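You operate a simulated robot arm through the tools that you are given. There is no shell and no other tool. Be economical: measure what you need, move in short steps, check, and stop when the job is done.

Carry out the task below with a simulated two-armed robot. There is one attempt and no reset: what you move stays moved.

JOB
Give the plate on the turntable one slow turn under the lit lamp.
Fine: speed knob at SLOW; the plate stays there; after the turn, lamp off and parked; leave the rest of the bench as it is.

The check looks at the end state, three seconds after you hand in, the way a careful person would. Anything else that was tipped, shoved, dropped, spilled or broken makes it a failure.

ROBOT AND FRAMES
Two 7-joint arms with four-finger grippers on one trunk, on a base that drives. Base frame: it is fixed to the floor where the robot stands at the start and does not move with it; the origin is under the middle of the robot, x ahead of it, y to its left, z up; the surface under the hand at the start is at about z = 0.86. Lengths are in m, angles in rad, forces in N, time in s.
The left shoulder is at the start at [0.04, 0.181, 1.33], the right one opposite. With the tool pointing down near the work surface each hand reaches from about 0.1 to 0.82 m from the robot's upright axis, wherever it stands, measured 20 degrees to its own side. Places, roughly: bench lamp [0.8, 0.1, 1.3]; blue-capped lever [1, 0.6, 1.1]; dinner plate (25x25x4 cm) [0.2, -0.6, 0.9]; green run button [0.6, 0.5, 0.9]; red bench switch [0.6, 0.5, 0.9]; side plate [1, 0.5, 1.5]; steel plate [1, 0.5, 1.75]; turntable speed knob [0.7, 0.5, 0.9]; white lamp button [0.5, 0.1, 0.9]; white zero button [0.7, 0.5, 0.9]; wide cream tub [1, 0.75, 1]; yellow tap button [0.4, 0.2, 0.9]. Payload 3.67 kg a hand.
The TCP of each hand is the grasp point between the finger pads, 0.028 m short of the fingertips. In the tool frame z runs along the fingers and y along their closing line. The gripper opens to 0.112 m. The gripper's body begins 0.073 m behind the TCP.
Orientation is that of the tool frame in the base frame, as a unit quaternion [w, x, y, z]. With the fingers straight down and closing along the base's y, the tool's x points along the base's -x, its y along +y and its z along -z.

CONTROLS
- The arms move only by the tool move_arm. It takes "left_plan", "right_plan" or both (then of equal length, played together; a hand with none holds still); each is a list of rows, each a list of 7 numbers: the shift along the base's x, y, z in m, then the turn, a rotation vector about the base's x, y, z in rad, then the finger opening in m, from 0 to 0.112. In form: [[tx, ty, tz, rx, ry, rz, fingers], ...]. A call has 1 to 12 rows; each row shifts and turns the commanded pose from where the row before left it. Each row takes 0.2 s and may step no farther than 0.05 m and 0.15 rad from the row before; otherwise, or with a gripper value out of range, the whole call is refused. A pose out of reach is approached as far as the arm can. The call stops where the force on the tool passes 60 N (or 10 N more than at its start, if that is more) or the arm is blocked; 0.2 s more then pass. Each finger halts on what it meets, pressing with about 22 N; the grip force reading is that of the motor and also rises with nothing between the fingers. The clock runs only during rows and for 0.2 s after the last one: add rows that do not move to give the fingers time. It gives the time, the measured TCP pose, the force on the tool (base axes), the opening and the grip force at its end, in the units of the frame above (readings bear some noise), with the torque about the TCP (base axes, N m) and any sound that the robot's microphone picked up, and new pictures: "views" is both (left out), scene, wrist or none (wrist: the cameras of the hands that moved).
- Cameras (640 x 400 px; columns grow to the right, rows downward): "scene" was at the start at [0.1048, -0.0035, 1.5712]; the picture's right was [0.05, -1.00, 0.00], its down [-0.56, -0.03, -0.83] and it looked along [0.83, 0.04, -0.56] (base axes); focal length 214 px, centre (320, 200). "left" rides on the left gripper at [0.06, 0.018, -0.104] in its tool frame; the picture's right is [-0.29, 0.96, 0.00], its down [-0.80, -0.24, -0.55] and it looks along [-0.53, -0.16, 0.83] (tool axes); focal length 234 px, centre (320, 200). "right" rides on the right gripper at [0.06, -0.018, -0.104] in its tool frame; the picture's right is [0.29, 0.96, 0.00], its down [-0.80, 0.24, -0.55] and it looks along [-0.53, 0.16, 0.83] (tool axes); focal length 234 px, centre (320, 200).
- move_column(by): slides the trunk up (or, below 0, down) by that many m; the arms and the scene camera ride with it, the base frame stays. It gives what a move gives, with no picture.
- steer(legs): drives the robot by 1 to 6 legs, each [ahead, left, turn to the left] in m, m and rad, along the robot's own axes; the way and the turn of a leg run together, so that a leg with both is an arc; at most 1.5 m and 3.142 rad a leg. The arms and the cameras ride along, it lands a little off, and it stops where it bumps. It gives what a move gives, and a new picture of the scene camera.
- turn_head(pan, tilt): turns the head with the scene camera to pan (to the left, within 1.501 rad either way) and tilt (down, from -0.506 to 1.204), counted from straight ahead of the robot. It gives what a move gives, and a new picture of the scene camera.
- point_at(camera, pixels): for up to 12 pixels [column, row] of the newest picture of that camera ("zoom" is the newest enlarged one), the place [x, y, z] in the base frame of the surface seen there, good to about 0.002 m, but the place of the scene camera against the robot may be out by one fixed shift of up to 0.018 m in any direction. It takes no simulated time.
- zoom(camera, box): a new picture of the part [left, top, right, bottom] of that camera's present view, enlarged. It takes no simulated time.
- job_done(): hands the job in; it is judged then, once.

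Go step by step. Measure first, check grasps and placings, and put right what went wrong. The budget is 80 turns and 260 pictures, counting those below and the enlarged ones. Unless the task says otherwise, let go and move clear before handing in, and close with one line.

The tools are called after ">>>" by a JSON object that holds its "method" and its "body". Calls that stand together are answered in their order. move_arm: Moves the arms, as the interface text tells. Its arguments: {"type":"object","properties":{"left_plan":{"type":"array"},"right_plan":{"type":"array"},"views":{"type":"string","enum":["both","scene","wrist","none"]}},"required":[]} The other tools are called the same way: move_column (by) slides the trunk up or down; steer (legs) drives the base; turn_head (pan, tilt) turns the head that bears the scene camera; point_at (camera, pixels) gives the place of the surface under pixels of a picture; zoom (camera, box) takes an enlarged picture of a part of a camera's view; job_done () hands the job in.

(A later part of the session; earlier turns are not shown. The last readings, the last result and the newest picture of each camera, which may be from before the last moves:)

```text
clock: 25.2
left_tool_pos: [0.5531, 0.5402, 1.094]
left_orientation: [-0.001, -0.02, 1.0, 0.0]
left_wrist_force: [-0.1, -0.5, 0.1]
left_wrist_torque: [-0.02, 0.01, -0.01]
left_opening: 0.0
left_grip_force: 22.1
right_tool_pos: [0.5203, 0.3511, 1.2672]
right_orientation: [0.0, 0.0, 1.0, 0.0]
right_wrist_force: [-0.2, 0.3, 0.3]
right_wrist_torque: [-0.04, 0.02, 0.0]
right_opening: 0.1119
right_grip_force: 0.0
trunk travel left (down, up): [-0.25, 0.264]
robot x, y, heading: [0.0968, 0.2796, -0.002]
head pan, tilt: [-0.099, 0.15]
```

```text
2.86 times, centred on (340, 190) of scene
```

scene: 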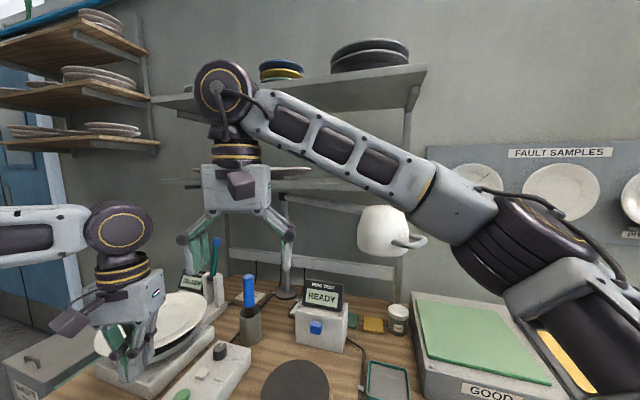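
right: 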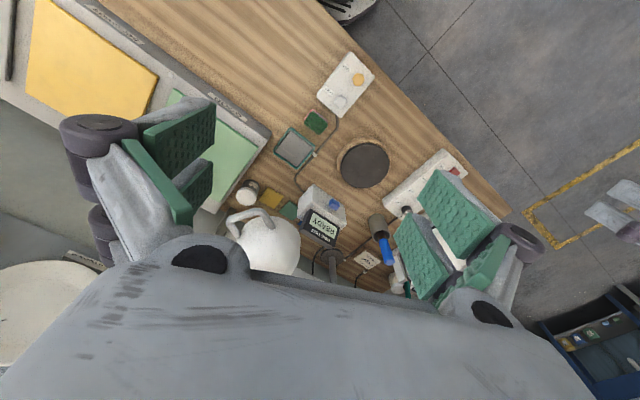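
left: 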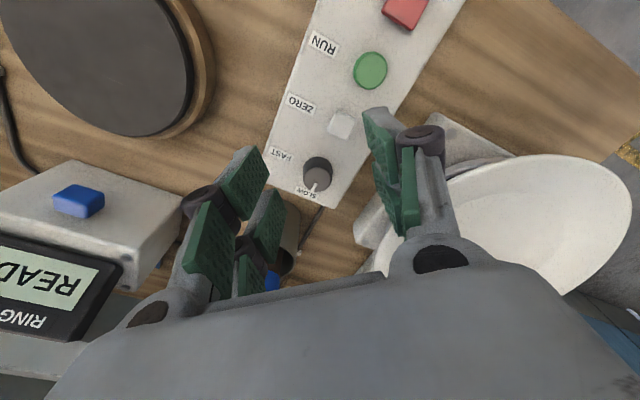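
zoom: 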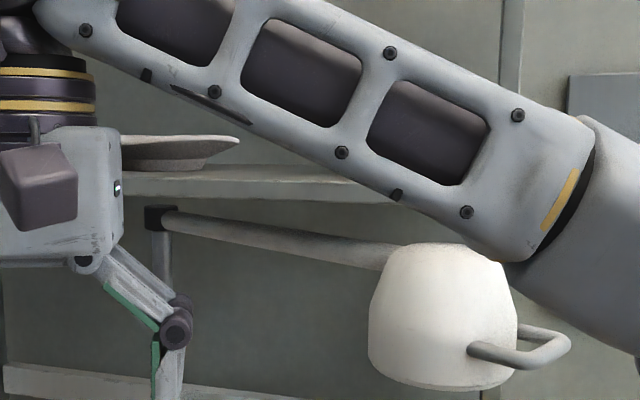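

The right arm blocks the lamp area, so I'll retract it to the right and towards the robot, then look again.

>>> {"method": "move_arm", "body": {"right_plan": [[-0.025, -0.038, 0, 0, 0, 0, 0.05], [-0.025, -0.038, 0, 0, 0, 0, 0.05], [-0.025, -0.038, 0, 0, 0, 0, 0.05], [-0.025, -0.038, 0, 0, 0, 0, 0.05], [-0.025, -0.038, 0, 0, 0, 0, 0.0], [-0.02, -0.038, 0, 0, 0, 0, 0.0], [-0.01, -0.038, 0, 0, 0, 0, 0.0], [-0.01, -0.038, 0, 0, 0, 0, 0.0], [-0.01, -0.038, 0, 0, 0, 0, 0.0], [0, -0.038, 0, 0, 0, 0, 0.0]], "views": "scene"}}

>>> {"method": "zoom", "body": {"camera": "scene", "box": [220, 120, 480, 300]}}

```text
clock: 27.4
left_tool_pos: [0.5501, 0.5394, 1.0943]
left_orientation: [0.0, -0.021, 1.0, 0.0]
left_wrist_force: [-0.5, 0.7, 1.0]
left_wrist_torque: [0.03, 0.0, 0.0]
left_opening: 0.0
left_grip_force: 22.3
right_tool_pos: [0.3597, 0.0034, 1.2505]
right_orientation: [0.001, 0.0, 1.0, 0.002]
right_wrist_force: [-0.9, 0.7, -0.3]
right_wrist_torque: [-0.02, -0.06, 0.03]
right_opening: 0.0002
right_grip_force: 21.7
right hand out of reach, approached as far as the arm can: row 9, 10
trunk travel left (down, up): [-0.25, 0.264]
robot x, y, heading: [0.0966, 0.2765, -0.001]
head pan, tilt: [-0.099, 0.15]
```

scene: 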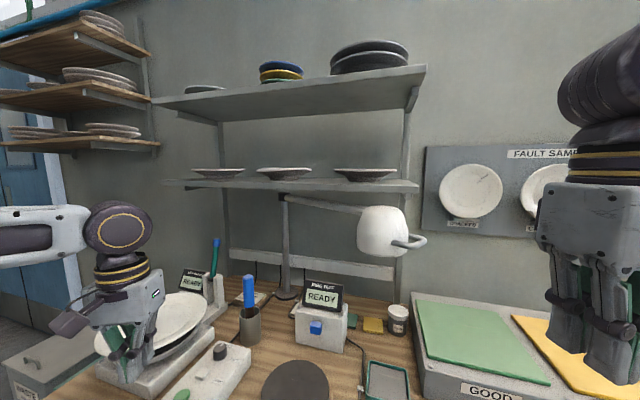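

```text
2.22 times, centred on (350, 210) of scene
```

zoom: 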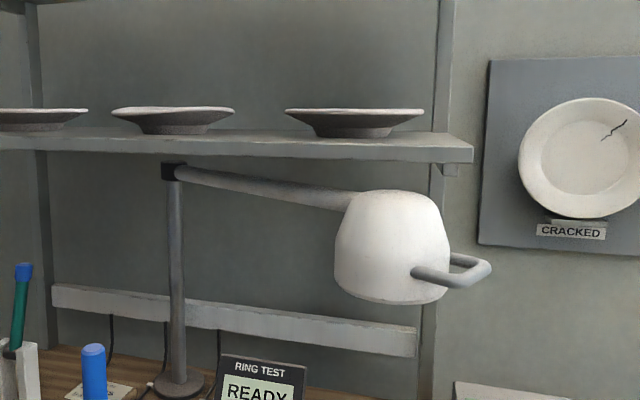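

>>> {"method": "point_at", "body": {"camera": "zoom", "pixels": [[174, 172], [395, 193], [340, 262], [446, 245], [390, 296], [487, 270], [416, 272], [440, 281], [463, 283], [462, 258], [30, 143], [470, 155]]}}

>>> {"method": "zoom", "body": {"camera": "scene", "box": [345, 195, 435, 265]}}

```text
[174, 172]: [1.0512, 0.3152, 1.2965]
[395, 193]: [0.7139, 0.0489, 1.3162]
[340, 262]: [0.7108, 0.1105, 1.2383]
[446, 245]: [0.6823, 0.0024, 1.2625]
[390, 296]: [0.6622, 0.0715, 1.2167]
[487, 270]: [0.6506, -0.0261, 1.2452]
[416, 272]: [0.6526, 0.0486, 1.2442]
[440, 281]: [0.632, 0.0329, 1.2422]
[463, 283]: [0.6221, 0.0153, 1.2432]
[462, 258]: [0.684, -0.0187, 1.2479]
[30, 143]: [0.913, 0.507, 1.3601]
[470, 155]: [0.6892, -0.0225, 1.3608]
```

```text
5.71 times, centred on (390, 230) of scene
```

zoom: 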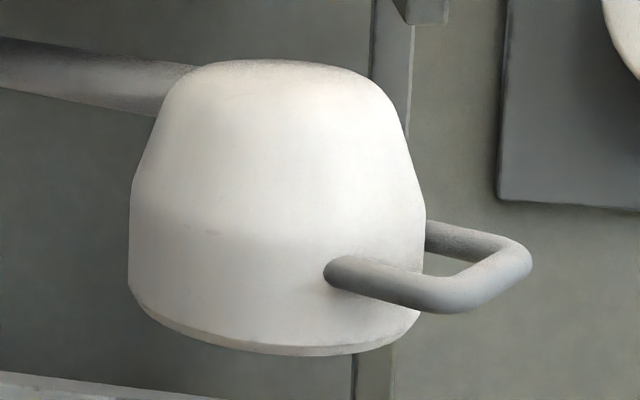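

Geometry, after correction:
- **Pole:** about (1.07, 0.34).
- **Head centre:** about (0.717, 0.068).
- **U-handle:** horizontal, pointing radially out, crossbar at about (0.645, 0.01, 1.235).
- **Shelf edge:** just behind it, at z≈1.35.

I'll hook one finger in the loop. First I'll raise the trunk and turn the robot to face the bench squarely for better reach.

>>> {"method": "move_column", "body": {"by": 0.12}}

>>> {"method": "steer", "body": {"legs": [[0, 0, -0.4]]}}

```text
clock: 28.9
left_tool_pos: [0.5517, 0.5391, 1.2113]
left_orientation: [0.001, -0.019, 1.0, 0.0]
left_wrist_force: [1.7, 0.2, 0.4]
left_wrist_torque: [0.03, -0.03, 0.03]
left_opening: 0.0
left_grip_force: 21.6
right_tool_pos: [0.3615, 0.0039, 1.3688]
right_orientation: [0.0, 0.001, 1.0, 0.001]
right_wrist_force: [0.7, -0.1, 0.2]
right_wrist_torque: [0.0, 0.0, 0.02]
right_opening: 0.0
right_grip_force: 22.0
trunk travel left (down, up): [-0.37, 0.144]
robot x, y, heading: [0.1005, 0.2784, 0.001]
head pan, tilt: [-0.099, 0.15]
```

```text
clock: 30.6
left_tool_pos: [0.619, 0.341, 1.2117]
left_orientation: [0.0, 0.181, 0.983, 0.001]
left_wrist_force: [-0.2, 0.5, 0.3]
left_wrist_torque: [-0.03, -0.01, -0.02]
left_opening: 0.0
left_grip_force: 22.1
right_tool_pos: [0.2341, -0.0778, 1.3689]
right_orientation: [-0.001, 0.2, 0.98, 0.001]
right_wrist_force: [-0.1, -1.0, 0.1]
right_wrist_torque: [0.02, 0.01, 0.02]
right_opening: 0.0
right_grip_force: 21.7
trunk travel left (down, up): [-0.37, 0.144]
robot x, y, heading: [0.1016, 0.2789, -0.405]
head pan, tilt: [-0.099, 0.15]
```

scene: 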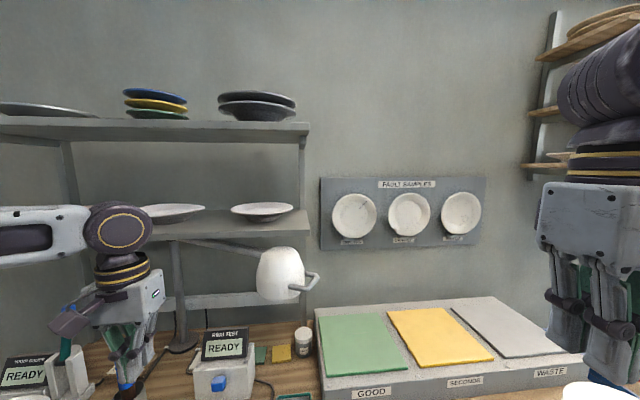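

The turn went well. Next I'll yaw the left hand to about −75°, open it to 0.07 and bring it in front of and above the handle.

>>> {"method": "move_arm", "body": {"left_plan": [[-0.025, -0.03, 0.013, 0, 0, -0.136, 0.07], [-0.02, -0.045, 0.013, 0, 0, -0.136, 0.07], [-0.014, -0.046, 0.013, 0, 0, -0.136, 0.07], [0, -0.046, 0.013, 0, 0, -0.136, 0.07], [0, -0.046, 0.013, 0, 0, -0.136, 0.07], [0, -0.046, 0.013, 0, 0, -0.136, 0.07], [0, -0.046, 0.013, 0, 0, -0.136, 0.07], [0, 0, 0, 0, -0.125, 0, 0.07], [0, 0, 0, 0, -0.125, 0, 0.07], [0, 0, 0, 0, 0, 0, 0.07]]}}

```text
refused: row 2 steps farther than a row can; nothing moved
```

>>> {"method": "move_arm", "body": {"left_plan": [[-0.025, -0.03, 0.013, 0, 0, -0.136, 0.07], [-0.02, -0.042, 0.013, 0, 0, -0.136, 0.07], [-0.012, -0.046, 0.013, 0, 0, -0.136, 0.07], [0, -0.046, 0.013, 0, 0, -0.136, 0.07], [0, -0.046, 0.013, 0, 0, -0.136, 0.07], [0, -0.046, 0.013, 0, 0, -0.136, 0.07], [0, -0.046, 0.013, 0, 0, -0.136, 0.07], [0, 0, 0, 0, -0.125, 0, 0.07], [0, 0, 0, 0, -0.125, 0, 0.07], [0, 0, 0, 0, 0, 0, 0.07]]}}

```text
clock: 32.8
left_tool_pos: [0.5932, 0.1688, 1.3157]
left_orientation: [0.107, 0.523, 0.843, 0.064]
left_wrist_force: [-0.3, 0.9, 0.4]
left_wrist_torque: [-0.05, 0.01, 0.01]
left_opening: 0.0702
left_grip_force: 0.1
left hand out of reach, approached as far as the arm can: row 5, 6, 7
right_tool_pos: [0.2359, -0.0771, 1.3685]
right_orientation: [0.0, 0.2, 0.98, 0.002]
right_wrist_force: [-0.4, 0.0, -0.5]
right_wrist_torque: [-0.01, 0.04, 0.03]
right_opening: 0.0
right_grip_force: 22.6
trunk travel left (down, up): [-0.37, 0.144]
robot x, y, heading: [0.1023, 0.2766, -0.401]
head pan, tilt: [-0.099, 0.15]
```

scene: 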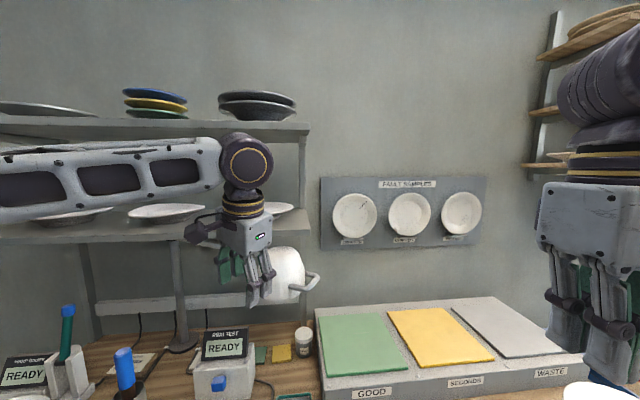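
left: 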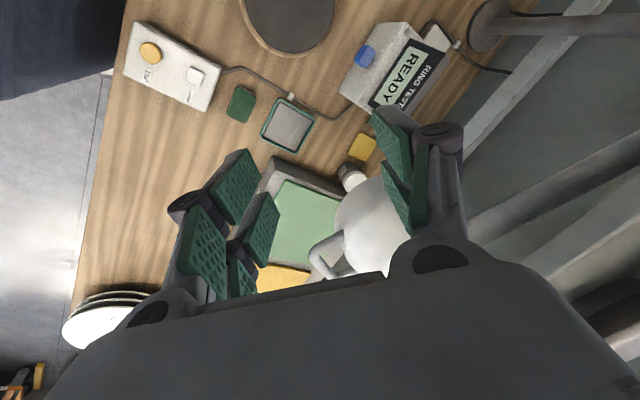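

The left hand stalls at y=0.17, and negative yaw seems to be its bad direction. I'll untilt and rotate the other way, towards about +80°, at a safe place.

>>> {"method": "move_arm", "body": {"left_plan": [[-0.03, 0.02, 0, 0, 0.125, 0, 0.07], [-0.02, 0.03, 0, 0, 0.125, 0, 0.07], [0, 0, 0, 0, 0, 0.148, 0.07], [0, 0, 0, 0, 0, 0.148, 0.07], [0, 0, 0, 0, 0, 0.148, 0.07], [0, 0, 0, 0, 0, 0.148, 0.07], [0, 0, 0, 0, 0, 0.148, 0.07], [0, 0, 0, 0, 0, 0.148, 0.07], [0, 0, 0, 0, 0, 0.148, 0.07], [0, 0, 0, 0, 0, 0.148, 0.07], [0, 0, 0, 0, 0, 0.148, 0.07]], "views": "none"}}

>>> {"method": "move_arm", "body": {"left_plan": [[0, 0, 0, 0, 0, 0.148, 0.07], [0, 0, 0, 0, 0, 0.148, 0.07], [0, 0, 0, 0, 0, 0.148, 0.07], [0, 0, 0, 0, 0, 0.148, 0.07], [0, 0, 0, 0, 0, 0.148, 0.07], [0, 0, 0, 0, 0, 0.148, 0.07], [0, 0, 0, 0, 0, 0.148, 0.07], [0, 0, 0, 0, 0, 0.148, 0.07], [0, 0, 0, 0, 0, 0.1, 0.07]], "views": "scene"}}

```text
clock: 35.2
left_tool_pos: [0.541, 0.2186, 1.3172]
left_orientation: [0.001, -0.112, 0.994, 0.0]
left_wrist_force: [0.3, 1.2, 0.8]
left_wrist_torque: [-0.03, -0.02, 0.0]
left_opening: 0.07
left_grip_force: 0.1
right_tool_pos: [0.2337, -0.0784, 1.3683]
right_orientation: [0.0, 0.2, 0.98, 0.001]
right_wrist_force: [1.0, 0.2, 0.3]
right_wrist_torque: [-0.01, 0.01, 0.01]
right_opening: 0.0
right_grip_force: 22.3
trunk travel left (down, up): [-0.37, 0.144]
robot x, y, heading: [0.0985, 0.2803, -0.402]
head pan, tilt: [-0.099, 0.15]
```

```text
clock: 37.2
left_tool_pos: [0.5418, 0.2186, 1.3196]
left_orientation: [0.0, -0.685, 0.729, 0.001]
left_wrist_force: [-0.9, -0.6, 1.1]
left_wrist_torque: [-0.03, 0.02, 0.01]
left_opening: 0.07
left_grip_force: 0.0
right_tool_pos: [0.2349, -0.077, 1.3682]
right_orientation: [0.0, 0.2, 0.98, 0.001]
right_wrist_force: [0.8, -0.2, -0.6]
right_wrist_torque: [0.01, 0.01, 0.0]
right_opening: 0.0
right_grip_force: 22.1
trunk travel left (down, up): [-0.37, 0.144]
robot x, y, heading: [0.1006, 0.2777, -0.401]
head pan, tilt: [-0.099, 0.15]
```

scene: 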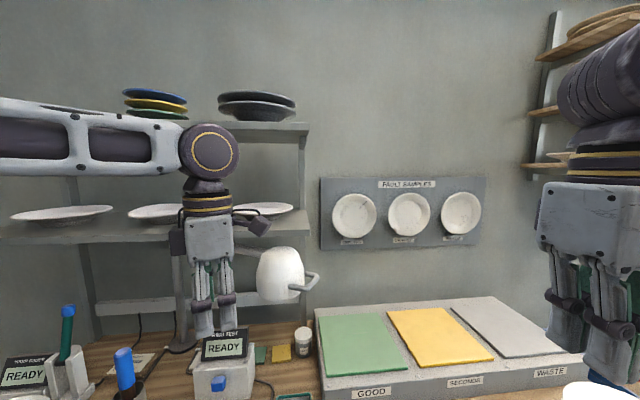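

Yaw +86° is reached. Now I'll try moving towards the handle front (y≈0.03).

>>> {"method": "move_arm", "body": {"left_plan": [[0, -0.045, 0, 0, 0, 0, 0.07], [0, -0.045, 0, 0, 0, 0, 0.07], [0, -0.045, 0, 0, 0, 0, 0.07], [0, -0.045, 0, 0, 0, 0, 0.07], [0, 0, 0, 0, 0, 0, 0.07]]}}

```text
clock: 38.4
left_tool_pos: [0.5683, 0.1672, 1.2966]
left_orientation: [0.0, -0.683, 0.731, 0.0]
left_wrist_force: [-0.5, 0.3, -0.7]
left_wrist_torque: [-0.02, -0.01, 0.03]
left_opening: 0.0699
left_grip_force: 0.1
left hand out of reach, approached as far as the arm can: row 1, 2, 3, 4
right_tool_pos: [0.2342, -0.0779, 1.3693]
right_orientation: [0.0, 0.2, 0.98, 0.001]
right_wrist_force: [-0.3, 0.4, 0.1]
right_wrist_torque: [-0.03, 0.0, -0.01]
right_opening: 0.0
right_grip_force: 22.2
trunk travel left (down, up): [-0.37, 0.144]
robot x, y, heading: [0.0971, 0.2805, -0.405]
head pan, tilt: [-0.099, 0.15]
```

scene: 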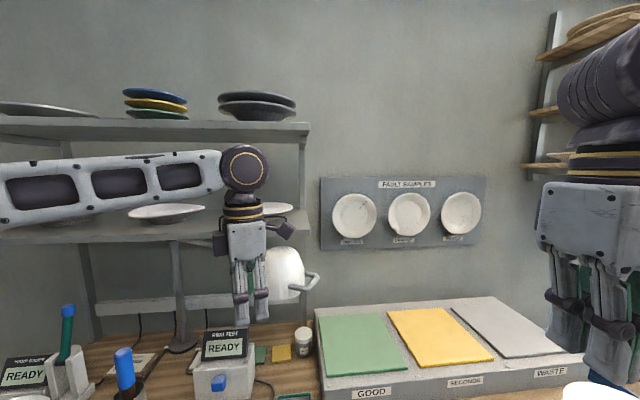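
left: 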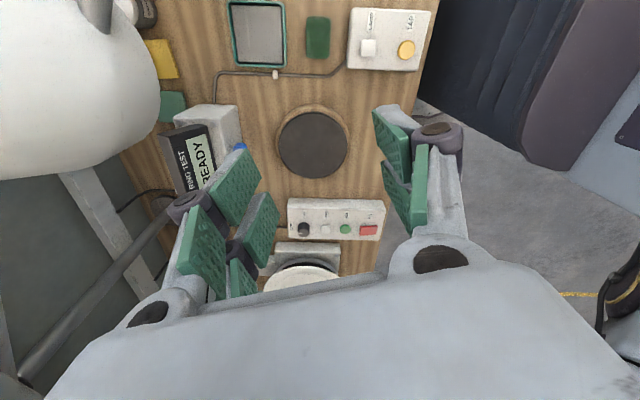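

The left arm can't work across the body: its limit is about 10° left of the heading. Turning the robot further right (heading about −0.85) puts both ends of the swing on its left side, so I'll do that.

>>> {"method": "move_arm", "body": {"left_plan": [[-0.04, 0.02, 0.02, 0, 0, 0, 0.07], [-0.04, 0.02, 0.02, 0, 0, 0, 0.07]], "views": "none"}}

>>> {"method": "steer", "body": {"legs": [[0, 0, -0.45]]}}

>>> {"method": "turn_head", "body": {"pan": 0.6, "tilt": 0.35}}

```text
clock: 39.0
left_tool_pos: [0.4847, 0.2082, 1.3378]
left_orientation: [0.0, -0.685, 0.729, -0.001]
left_wrist_force: [0.4, -0.2, -0.2]
left_wrist_torque: [-0.04, -0.06, -0.02]
left_opening: 0.0701
left_grip_force: 0.1
right_tool_pos: [0.2293, -0.0759, 1.3698]
right_orientation: [0.002, 0.201, 0.98, 0.001]
right_wrist_force: [-1.6, -0.6, -0.1]
right_wrist_torque: [-0.02, -0.04, -0.01]
right_opening: 0.0
right_grip_force: 22.0
trunk travel left (down, up): [-0.37, 0.144]
robot x, y, heading: [0.097, 0.2758, -0.402]
head pan, tilt: [-0.099, 0.15]
```

```text
clock: 40.8
left_tool_pos: [0.4195, 0.0443, 1.3371]
left_orientation: [0.001, -0.503, 0.864, 0.001]
left_wrist_force: [0.2, 0.2, 0.1]
left_wrist_torque: [0.0, 0.01, -0.03]
left_opening: 0.0699
left_grip_force: 0.0
right_tool_pos: [0.0646, -0.1007, 1.369]
right_orientation: [0.001, 0.414, 0.91, 0.002]
right_wrist_force: [0.0, 0.7, -0.5]
right_wrist_torque: [-0.03, 0.01, 0.02]
right_opening: 0.0001
right_grip_force: 22.3
trunk travel left (down, up): [-0.37, 0.144]
robot x, y, heading: [0.1023, 0.2775, -0.853]
head pan, tilt: [-0.099, 0.15]
```

scene: 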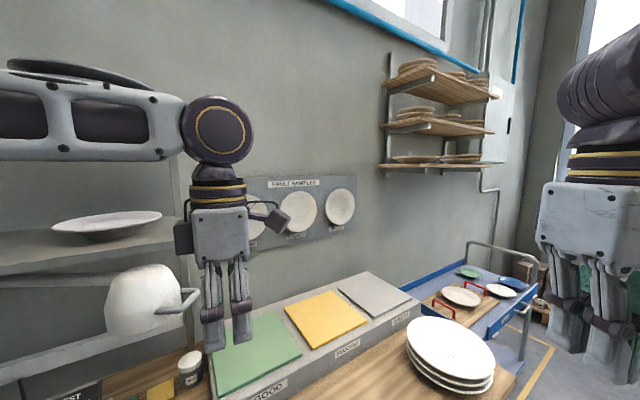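

```text
clock: 41.9
left_tool_pos: [0.4183, 0.044, 1.3367]
left_orientation: [0.002, -0.503, 0.864, 0.001]
left_wrist_force: [0.1, 0.6, 0.1]
left_wrist_torque: [0.01, 0.01, 0.04]
left_opening: 0.07
left_grip_force: 0.1
right_tool_pos: [0.066, -0.1014, 1.3688]
right_orientation: [0.001, 0.415, 0.91, 0.002]
right_wrist_force: [0.1, 0.1, 1.0]
right_wrist_torque: [0.0, 0.0, -0.02]
right_opening: 0.0
right_grip_force: 21.8
trunk travel left (down, up): [-0.37, 0.144]
robot x, y, heading: [0.1008, 0.2783, -0.852]
head pan, tilt: [0.6, 0.351]
```

scene: 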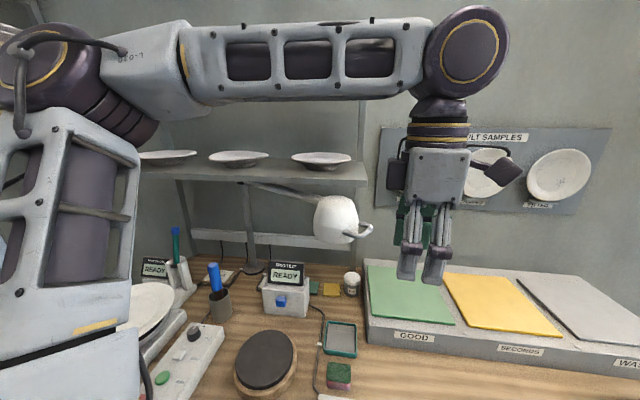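

The left hand is at (0.418, 0.044, 1.337). I'll yaw it to about +95° and move in front of the handle.

>>> {"method": "move_arm", "body": {"left_plan": [[0.03, 0, -0.008, 0, 0, 0.15, 0.07], [0.03, 0, -0.008, 0, 0, 0.15, 0.07], [0.03, 0, -0.008, 0, 0, 0.15, 0.07], [0.03, -0.01, -0.008, 0, 0, 0.15, 0.07], [0.025, -0.01, 0, 0, 0, 0, 0.07], [0, 0, 0, 0, 0, 0, 0.07]]}}

>>> {"method": "zoom", "body": {"camera": "scene", "box": [290, 160, 490, 300]}}

```text
clock: 43.2
left_tool_pos: [0.6262, 0.0775, 1.3088]
left_orientation: [0.0, 0.736, -0.677, 0.001]
left_wrist_force: [0.8, 0.0, 0.5]
left_wrist_torque: [0.01, 0.01, 0.02]
left_opening: 0.0699
left_grip_force: 0.1
left hand out of reach, approached as far as the arm can: row 2, 3, 4
right_tool_pos: [0.0641, -0.0998, 1.369]
right_orientation: [0.002, 0.413, 0.911, 0.0]
right_wrist_force: [0.3, -0.2, -0.3]
right_wrist_torque: [-0.02, -0.02, 0.02]
right_opening: 0.0
right_grip_force: 21.9
trunk travel left (down, up): [-0.37, 0.144]
robot x, y, heading: [0.0995, 0.2768, -0.862]
head pan, tilt: [0.6, 0.351]
```

scene: 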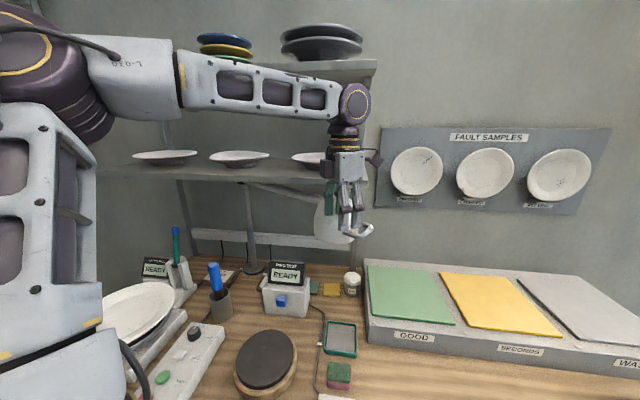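
left: 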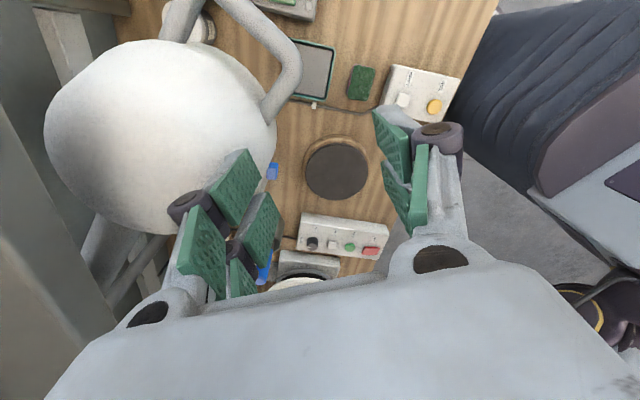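

```text
2.86 times, centred on (390, 230) of scene
```

zoom: 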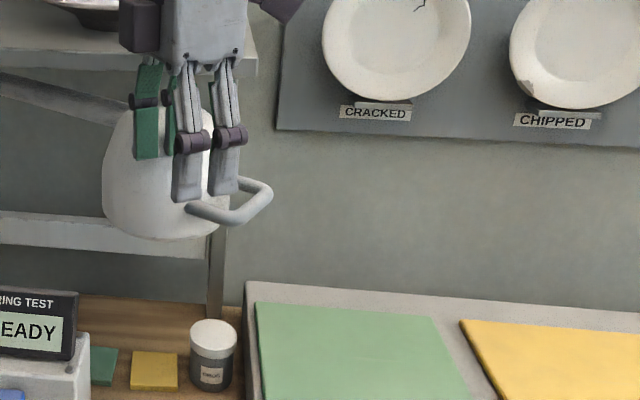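

The hand ended up close to the lamp head without touching it. The wrist camera sees the handle at (255,30)–(280,110), so I'll measure that.

>>> {"method": "point_at", "body": {"camera": "left", "pixels": [[180, 20], [235, 5], [265, 32], [288, 62], [285, 80], [270, 110], [150, 130], [60, 130], [255, 150], [120, 60], [180, 190], [10, 240]]}}

```text
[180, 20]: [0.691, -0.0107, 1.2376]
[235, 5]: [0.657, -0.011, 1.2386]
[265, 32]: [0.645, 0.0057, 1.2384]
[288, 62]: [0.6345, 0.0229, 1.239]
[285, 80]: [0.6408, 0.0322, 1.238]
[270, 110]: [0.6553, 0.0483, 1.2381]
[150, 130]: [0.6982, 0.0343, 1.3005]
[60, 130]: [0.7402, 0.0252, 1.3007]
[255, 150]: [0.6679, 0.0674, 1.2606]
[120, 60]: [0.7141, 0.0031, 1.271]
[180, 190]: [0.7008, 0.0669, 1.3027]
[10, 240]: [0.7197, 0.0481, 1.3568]
```

Measured with the wrist camera, the loop centre is about (0.661, 0.018) and the bar top 1.238. The yaw past about 75° was the limiting factor. I'll back off, reduce yaw to about 65° and open to 0.09.

>>> {"method": "move_arm", "body": {"left_plan": [[-0.04, 0, 0.005, 0, 0, 0, 0.09], [-0.03, 0, 0, 0, 0, -0.13, 0.09], [0, 0, 0, 0, 0, -0.13, 0.09], [0, 0, 0, 0, 0, -0.13, 0.09], [0, 0, 0, 0, 0, -0.13, 0.09], [0, 0, 0, 0, 0, 0, 0.09]], "views": "wrist"}}

```text
clock: 44.6
left_tool_pos: [0.5727, 0.092, 1.3128]
left_orientation: [0.001, -0.537, 0.844, 0.0]
left_wrist_force: [0.7, 0.3, 0.3]
left_wrist_torque: [-0.01, 0.01, 0.02]
left_opening: 0.09
left_grip_force: 0.0
left hand out of reach, approached as far as the arm can: row 1
right_tool_pos: [0.0656, -0.1017, 1.3692]
right_orientation: [0.0, 0.414, 0.91, 0.0]
right_wrist_force: [0.8, 0.6, -0.4]
right_wrist_torque: [0.0, -0.01, 0.02]
right_opening: 0.0
right_grip_force: 22.0
trunk travel left (down, up): [-0.37, 0.144]
robot x, y, heading: [0.0996, 0.2774, -0.858]
head pan, tilt: [0.6, 0.351]
```

left: 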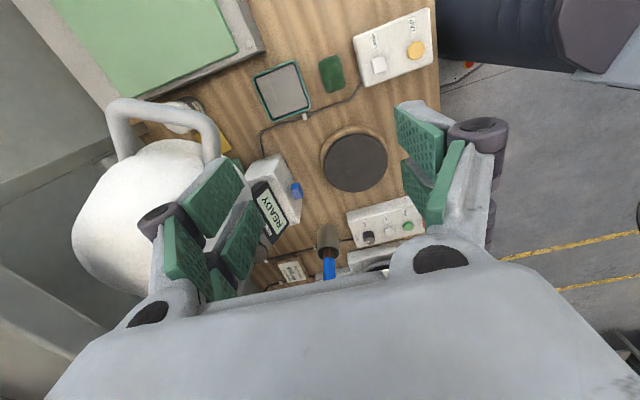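

Reach is fine at this yaw. I'll move over the loop: first −y, then +x.

>>> {"method": "move_arm", "body": {"left_plan": [[0, -0.04, 0, 0, 0, 0, 0.09], [0.02, -0.013, 0, 0, 0, 0, 0.09], [0.023, 0, 0, 0, 0, 0, 0.09], [0, 0, 0, 0, 0, 0, 0.09]]}}

>>> {"method": "zoom", "body": {"camera": "scene", "box": [280, 140, 420, 260]}}

```text
clock: 45.6
left_tool_pos: [0.6149, 0.0378, 1.3136]
left_orientation: [0.0, -0.537, 0.844, 0.001]
left_wrist_force: [-0.6, -0.3, 0.0]
left_wrist_torque: [-0.02, 0.0, -0.02]
left_opening: 0.0903
left_grip_force: 0.0
right_tool_pos: [0.0647, -0.1022, 1.3671]
right_orientation: [0.0, 0.414, 0.91, 0.001]
right_wrist_force: [0.4, -0.3, 0.1]
right_wrist_torque: [-0.02, -0.02, -0.01]
right_opening: 0.0
right_grip_force: 21.8
trunk travel left (down, up): [-0.37, 0.144]
robot x, y, heading: [0.1006, 0.2781, -0.856]
head pan, tilt: [0.6, 0.351]
```

scene: 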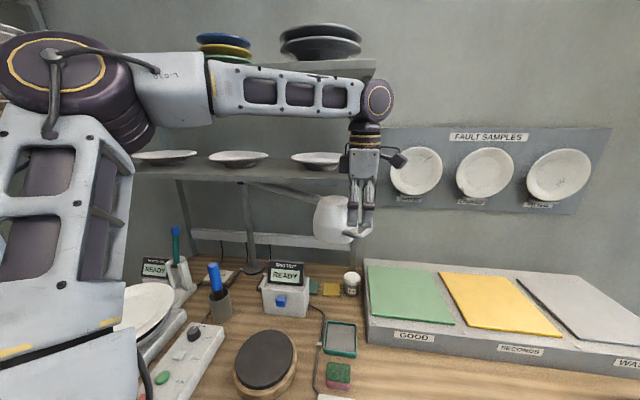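
left: 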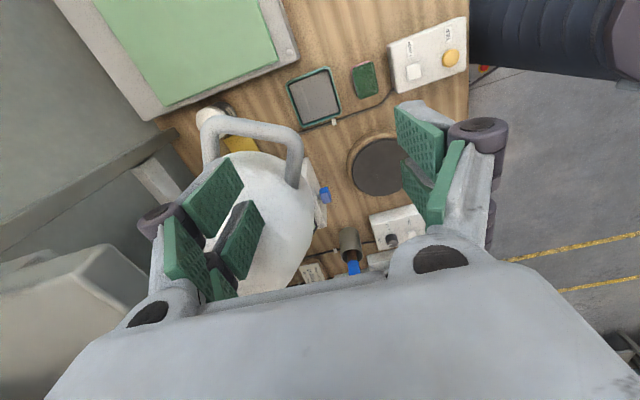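

```text
3.33 times, centred on (350, 200) of scene
```

zoom: 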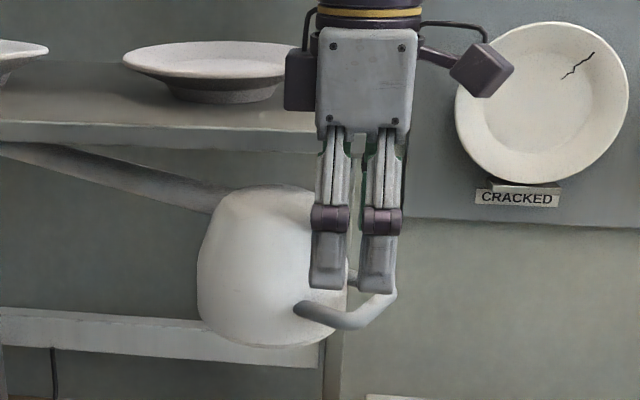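

I'll re-measure the handle from this closer wrist view before descending.

>>> {"method": "point_at", "body": {"camera": "left", "pixels": [[212, 122], [250, 128], [290, 138], [298, 150], [293, 178], [210, 150], [240, 152], [265, 165], [280, 200], [300, 230], [255, 210], [235, 195]]}}

>>> {"method": "zoom", "body": {"camera": "left", "box": [140, 90, 340, 300]}}

```text
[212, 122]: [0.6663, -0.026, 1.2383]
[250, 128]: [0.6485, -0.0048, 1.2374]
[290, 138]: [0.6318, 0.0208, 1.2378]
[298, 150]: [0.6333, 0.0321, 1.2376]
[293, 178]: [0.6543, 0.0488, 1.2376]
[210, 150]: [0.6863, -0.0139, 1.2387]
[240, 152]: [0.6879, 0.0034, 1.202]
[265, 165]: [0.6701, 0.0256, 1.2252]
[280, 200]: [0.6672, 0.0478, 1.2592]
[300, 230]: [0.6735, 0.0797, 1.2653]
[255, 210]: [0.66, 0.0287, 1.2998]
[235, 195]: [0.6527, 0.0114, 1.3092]
```

```text
1.90 times, centred on (240, 195) of left
```

zoom: 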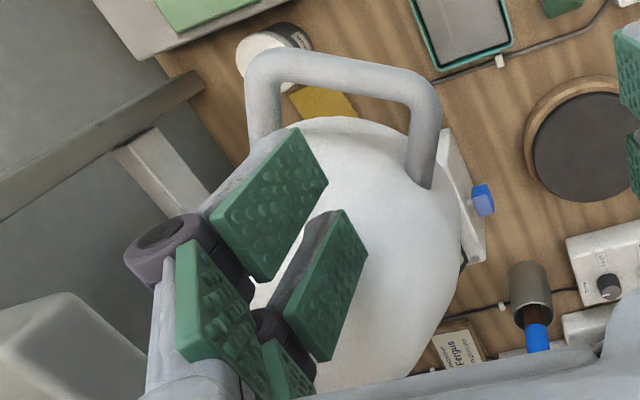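

Hooking one finger leaves only about 2 mm of clearance. A better option is to straddle the whole U, which is about 0.07 wide, with the fingers closing along the crossbar. That means ψ≈36°, with a slight outward tilt away from the shelf. The hand can then yaw with the swing, so I'll set up that pose.

>>> {"method": "move_arm", "body": {"left_plan": [[-0.02, -0.02, 0, 0, 0, -0.125, 0.108], [0, 0, 0, 0, 0, -0.125, 0.108], [0, 0, 0, 0, 0, -0.125, 0.108], [0, 0, 0, 0, 0, -0.125, 0.108], [0, 0, 0, 0.073, -0.101, 0, 0.108], [0, 0, 0, 0.073, -0.101, 0, 0.108], [0.03, -0.01, 0, 0, 0, 0, 0.108], [0.02, -0.005, 0, 0, 0, 0, 0.108], [0, 0, 0, 0, 0, 0, 0.108]]}}

>>> {"method": "zoom", "body": {"camera": "scene", "box": [280, 140, 420, 260]}}

```text
clock: 47.6
left_tool_pos: [0.644, 0.0036, 1.3152]
left_orientation: [0.119, -0.309, 0.943, 0.037]
left_wrist_force: [0.0, -0.1, -0.2]
left_wrist_torque: [-0.04, 0.01, 0.02]
left_opening: 0.108
left_grip_force: 0.1
right_tool_pos: [0.0647, -0.1021, 1.3696]
right_orientation: [0.0, 0.415, 0.91, 0.0]
right_wrist_force: [0.4, 0.2, -0.1]
right_wrist_torque: [-0.01, -0.02, -0.03]
right_opening: 0.0
right_grip_force: 22.2
trunk travel left (down, up): [-0.37, 0.144]
robot x, y, heading: [0.0999, 0.2768, -0.856]
head pan, tilt: [0.6, 0.351]
```

scene: 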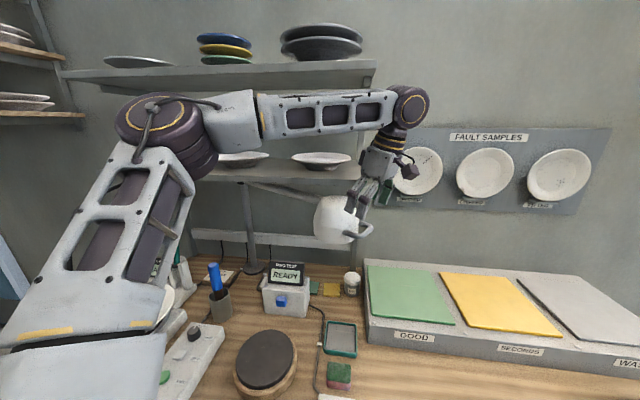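
left: 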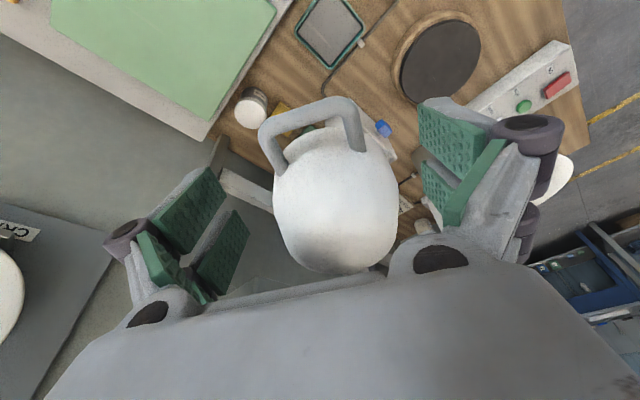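

```text
3.33 times, centred on (350, 200) of scene
```

zoom: 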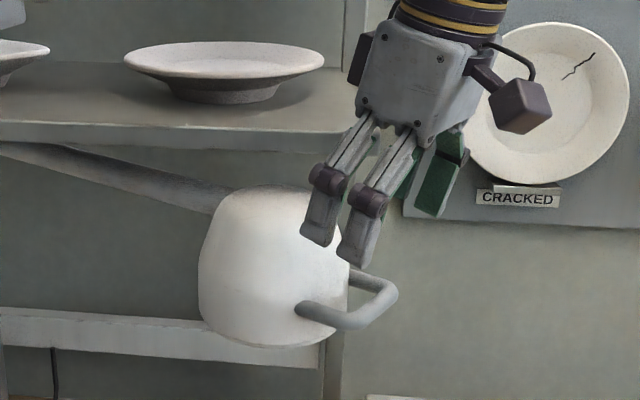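

The handle lies between the fingers. I'll descend along the U to z≈1.24.

>>> {"method": "move_arm", "body": {"left_plan": [[0.004, 0, -0.026, 0, 0, 0, 0.108], [0.004, 0, -0.026, 0, 0, 0, 0.108], [0.004, 0, -0.025, 0, 0, 0, 0.108], [0, 0, 0, 0, 0, 0, 0.108]]}}

>>> {"method": "zoom", "body": {"camera": "scene", "box": [280, 140, 420, 260]}}

```text
clock: 48.6
left_tool_pos: [0.6566, 0.0037, 1.2364]
left_orientation: [0.119, -0.309, 0.943, 0.038]
left_wrist_force: [0.0, 0.5, -0.4]
left_wrist_torque: [-0.02, -0.01, -0.04]
left_opening: 0.1079
left_grip_force: 0.1
right_tool_pos: [0.0643, -0.1018, 1.3685]
right_orientation: [0.0, 0.413, 0.911, 0.001]
right_wrist_force: [0.2, 1.1, 0.8]
right_wrist_torque: [0.02, 0.01, -0.01]
right_opening: 0.0
right_grip_force: 22.6
trunk travel left (down, up): [-0.37, 0.144]
robot x, y, heading: [0.1008, 0.2736, -0.857]
head pan, tilt: [0.6, 0.351]
```

scene: 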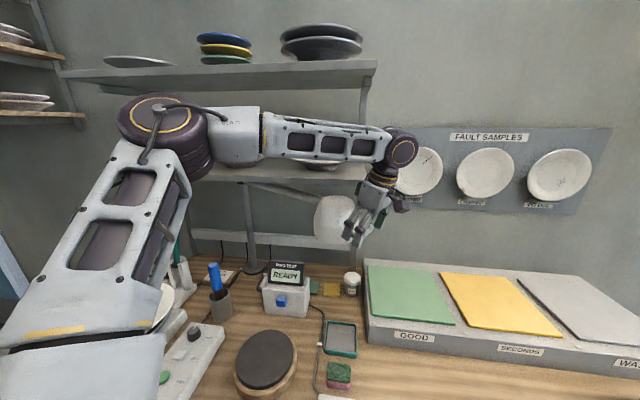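
left: 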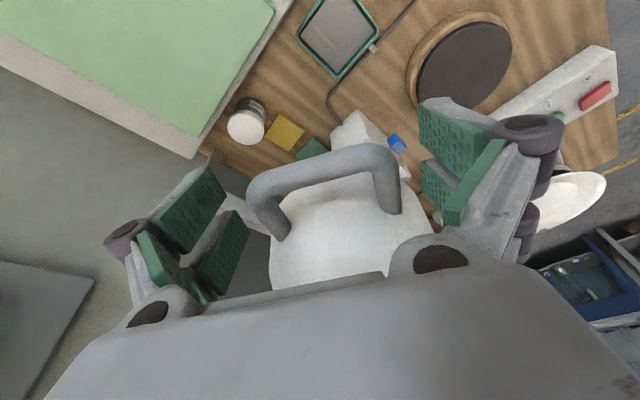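

```text
3.33 times, centred on (350, 200) of scene
```

zoom: 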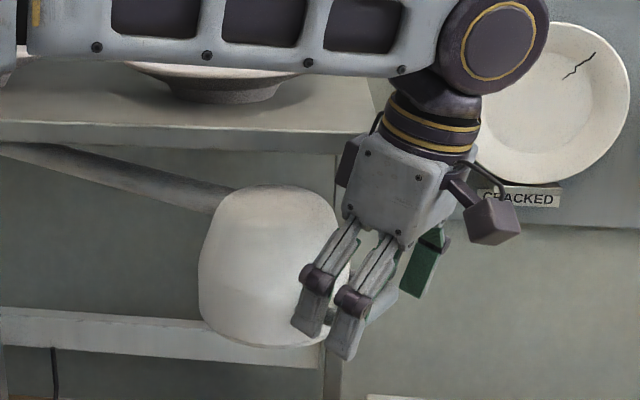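

The hand straddles the handle with no contact. I'll close gently to 0.078.

>>> {"method": "move_arm", "body": {"left_plan": [[0, 0, 0, 0, 0, 0, 0.078], [0, 0, 0, 0, 0, 0, 0.078]], "views": "wrist"}}

```text
clock: 49.2
left_tool_pos: [0.6566, 0.0042, 1.2364]
left_orientation: [0.119, -0.31, 0.943, 0.038]
left_wrist_force: [-0.5, 1.3, 1.6]
left_wrist_torque: [0.47, 0.37, 0.1]
left_opening: 0.0824
left_grip_force: 45.1
right_tool_pos: [0.0647, -0.1013, 1.3688]
right_orientation: [0.0, 0.414, 0.91, 0.0]
right_wrist_force: [0.7, -0.2, -0.8]
right_wrist_torque: [0.01, 0.02, 0.0]
right_opening: 0.0001
right_grip_force: 21.7
trunk travel left (down, up): [-0.37, 0.144]
robot x, y, heading: [0.1028, 0.2781, -0.852]
head pan, tilt: [0.6, 0.351]
```

left: 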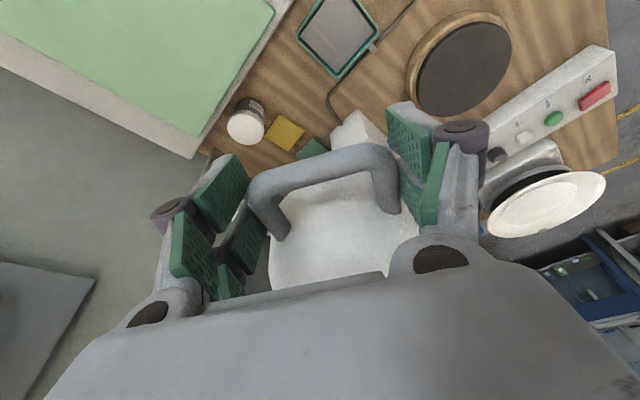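

The handle clamps at 0.082. I'll loosen slightly to 0.087 so it rides as a cage, and swing the first 15° along the arc while watching force.

>>> {"method": "move_arm", "body": {"left_plan": [[0, 0, 0, 0, 0, 0, 0.087], [-0.0274, 0.0382, 0, 0, 0, -0.0873, 0.087], [-0.024, 0.0404, 0, 0, 0, -0.0873, 0.087], [-0.0203, 0.0423, 0, 0, 0, -0.0873, 0.087]]}}

```text
clock: 50.2
left_tool_pos: [0.5842, 0.1275, 1.2385]
left_orientation: [0.123, -0.183, 0.975, 0.02]
left_wrist_force: [-0.3, 0.4, -0.4]
left_wrist_torque: [-0.02, 0.01, -0.03]
left_opening: 0.0871
left_grip_force: 0.1
right_tool_pos: [0.0649, -0.0987, 1.3681]
right_orientation: [0.001, 0.415, 0.91, -0.001]
right_wrist_force: [-1.4, 0.1, 1.0]
right_wrist_torque: [-0.03, 0.0, 0.0]
right_opening: 0.0
right_grip_force: 22.2
trunk travel left (down, up): [-0.37, 0.144]
robot x, y, heading: [0.0991, 0.2782, -0.856]
head pan, tilt: [0.6, 0.351]
```

scene: 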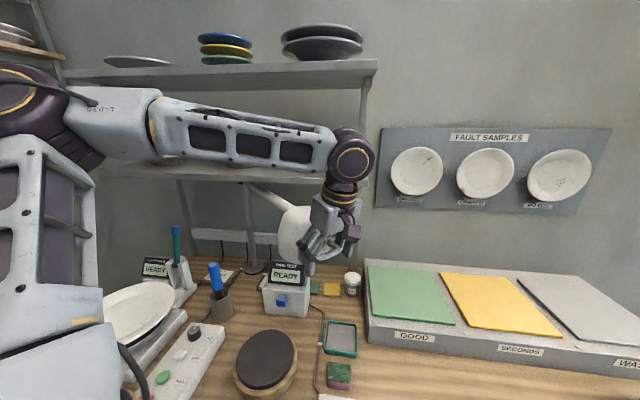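
left: 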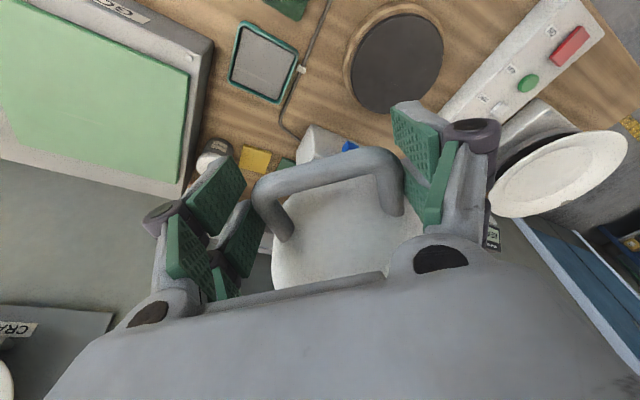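

The lamp follows with almost no force, so I'll continue the arc another 35°.

>>> {"method": "move_arm", "body": {"left_plan": [[-0.0167, 0.044, 0, 0, 0, -0.0873, 0.087], [-0.0127, 0.0452, 0, 0, 0, -0.0873, 0.087], [-0.0087, 0.0462, 0, 0, 0, -0.0873, 0.087], [-0.0046, 0.0467, 0, 0, 0, -0.0873, 0.087], [-0.0006, 0.047, 0, 0, 0, -0.0873, 0.087], [0.0035, 0.0469, 0, 0, 0, -0.0873, 0.087], [0.0076, 0.0463, 0, 0, 0, -0.0873, 0.087]]}}

```text
clock: 51.5
left_tool_pos: [0.5349, 0.3623, 1.1882]
left_orientation: [0.004, 0.079, 0.983, 0.163]
left_wrist_force: [-66.0, 2.5, 41.1]
left_wrist_torque: [-0.88, -7.54, -1.43]
left_opening: 0.0885
left_grip_force: 1.7
left hand out of reach, approached as far as the arm can: row 4, 5, 6
right_tool_pos: [0.0497, -0.0984, 1.3687]
right_orientation: [0.006, 0.414, 0.91, 0.002]
right_wrist_force: [0.4, 0.3, 0.7]
right_wrist_torque: [-0.05, 0.03, 0.0]
right_opening: 0.0
right_grip_force: 22.1
trunk travel left (down, up): [-0.37, 0.144]
robot x, y, heading: [0.0977, 0.2799, -0.854]
head pan, tilt: [0.6, 0.351]
stopped in row 6 (left hand): the force on the tool passed its limit at 77 N (the readings are from after the stop); the commanded pose is now the measured one
```

scene: 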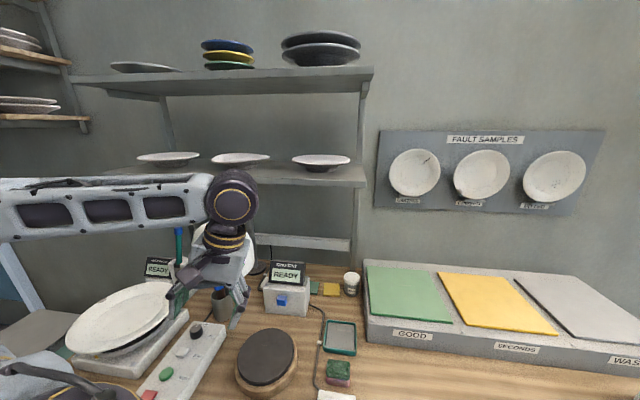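
left: 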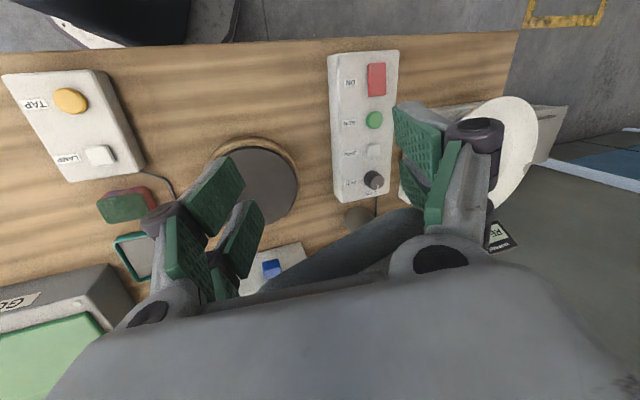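

The arm became too cramped close to the shoulder, so the hand dipped and pressed on the handle. I'll relieve the force by raising the hand slightly.

>>> {"method": "move_arm", "body": {"left_plan": [[-0.01, 0, 0.015, 0, 0, 0, 0.1], [-0.01, 0, 0.015, 0, 0, 0, 0.1], [-0.005, 0, 0.015, 0, 0, 0, 0.1], [0, 0, 0, 0, 0, 0, 0.1]]}}

>>> {"method": "zoom", "body": {"camera": "scene", "box": [140, 170, 300, 350]}}

```text
clock: 52.5
left_tool_pos: [0.5261, 0.3593, 1.2261]
left_orientation: [-0.001, 0.079, 0.984, 0.162]
left_wrist_force: [0.3, -0.2, 0.1]
left_wrist_torque: [-0.02, -0.03, -0.02]
left_opening: 0.1001
left_grip_force: 0.0
right_tool_pos: [0.065, -0.1002, 1.3704]
right_orientation: [0.001, 0.414, 0.91, 0.001]
right_wrist_force: [0.6, 0.9, 0.3]
right_wrist_torque: [0.0, 0.03, 0.01]
right_opening: 0.0
right_grip_force: 21.7
trunk travel left (down, up): [-0.37, 0.144]
robot x, y, heading: [0.0968, 0.28, -0.858]
head pan, tilt: [0.6, 0.351]
```

scene: 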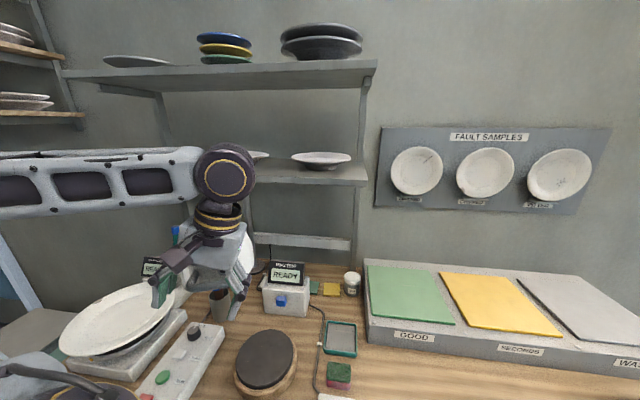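
left: 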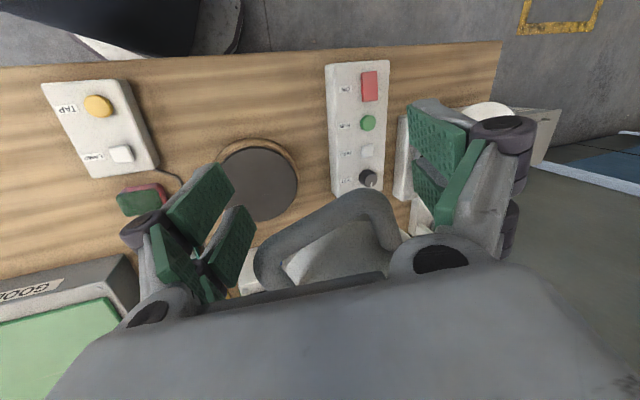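

```text
2.22 times, centred on (220, 260) of scene
```

zoom: 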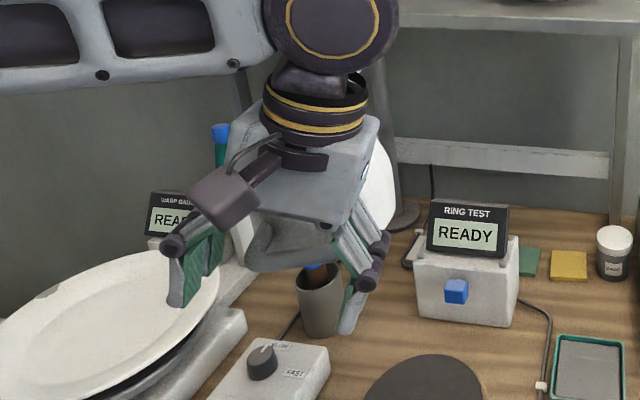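

The force is gone and the handle is still between the fingers. I'll lift the hand off the handle, then turn the robot back to heading −0.3 for the second half of the swing.

>>> {"method": "move_arm", "body": {"left_plan": [[-0.005, 0, 0.03, 0, 0, 0, 0.108], [-0.005, 0, 0.03, 0, 0, 0, 0.108], [-0.02, 0, 0.03, 0, 0, 0, 0.108], [-0.03, 0, 0.02, 0, 0, 0, 0.108], [-0.03, 0, 0, 0, 0, 0, 0.108], [0, 0, 0, 0, 0, 0, 0.108]]}}

```text
clock: 54.0
left_tool_pos: [0.4346, 0.3598, 1.3357]
left_orientation: [-0.002, 0.079, 0.983, 0.164]
left_wrist_force: [-0.1, -0.4, -0.3]
left_wrist_torque: [0.02, -0.01, -0.01]
left_opening: 0.1081
left_grip_force: 0.1
right_tool_pos: [0.064, -0.1011, 1.3696]
right_orientation: [0.001, 0.414, 0.91, 0.001]
right_wrist_force: [0.2, -0.5, -0.6]
right_wrist_torque: [-0.03, 0.03, 0.0]
right_opening: 0.0003
right_grip_force: 22.2
trunk travel left (down, up): [-0.37, 0.144]
robot x, y, heading: [0.0943, 0.2777, -0.852]
head pan, tilt: [0.6, 0.351]
```

scene: 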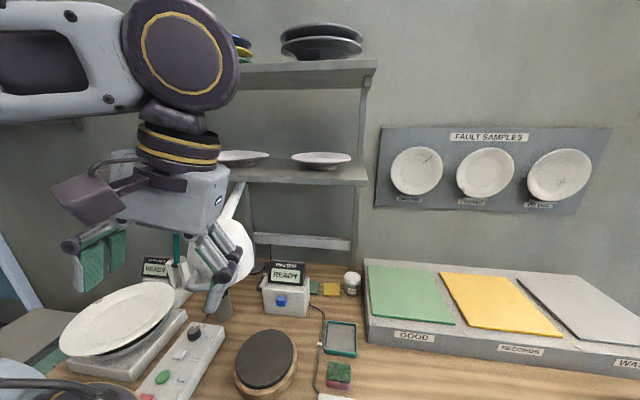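
left: 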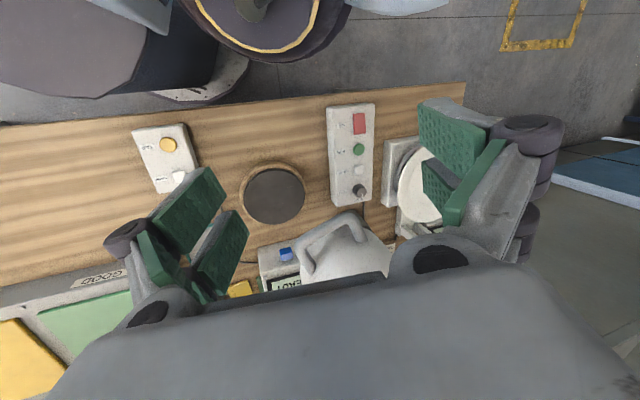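

>>> {"method": "steer", "body": {"legs": [[0, 0, 0.55]]}}

>>> {"method": "turn_head", "body": {"pan": 0.5, "tilt": 0.4}}

```text
clock: 56.0
left_tool_pos: [0.3421, 0.524, 1.3365]
left_orientation: [-0.046, -0.191, 0.968, 0.157]
left_wrist_force: [0.6, -0.2, -0.2]
left_wrist_torque: [0.02, -0.01, 0.0]
left_opening: 0.108
left_grip_force: 0.0
right_tool_pos: [0.2672, -0.0644, 1.369]
right_orientation: [0.0, 0.152, 0.988, 0.001]
right_wrist_force: [0.4, -0.1, 0.2]
right_wrist_torque: [-0.01, 0.02, 0.01]
right_opening: 0.0001
right_grip_force: 21.8
trunk travel left (down, up): [-0.37, 0.144]
robot x, y, heading: [0.0971, 0.2787, -0.307]
head pan, tilt: [0.6, 0.351]
```

scene: 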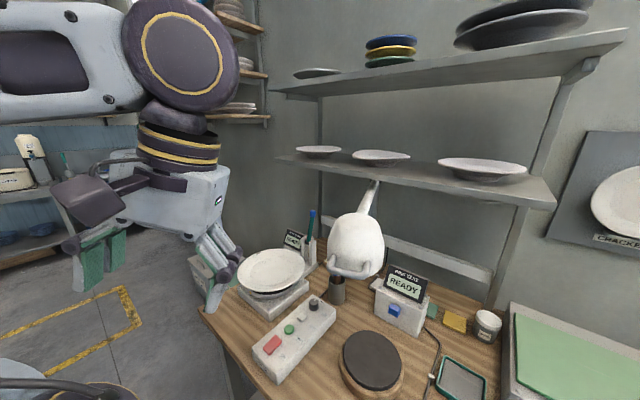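

```text
clock: 56.7
left_tool_pos: [0.3413, 0.5239, 1.3355]
left_orientation: [-0.046, -0.191, 0.968, 0.156]
left_wrist_force: [0.5, -0.2, 0.4]
left_wrist_torque: [0.01, 0.01, -0.01]
left_opening: 0.1077
left_grip_force: 0.0
right_tool_pos: [0.2666, -0.0626, 1.3688]
right_orientation: [0.0, 0.153, 0.988, 0.001]
right_wrist_force: [0.8, 0.2, 0.3]
right_wrist_torque: [0.01, -0.01, 0.0]
right_opening: 0.0001
right_grip_force: 22.5
trunk travel left (down, up): [-0.37, 0.144]
robot x, y, heading: [0.0971, 0.277, -0.306]
head pan, tilt: [0.499, 0.4]
```

scene: 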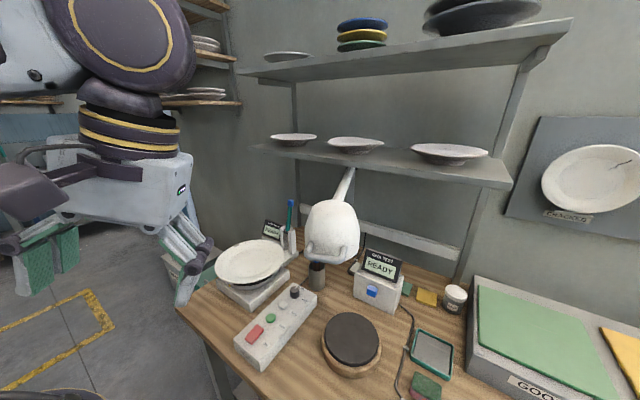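

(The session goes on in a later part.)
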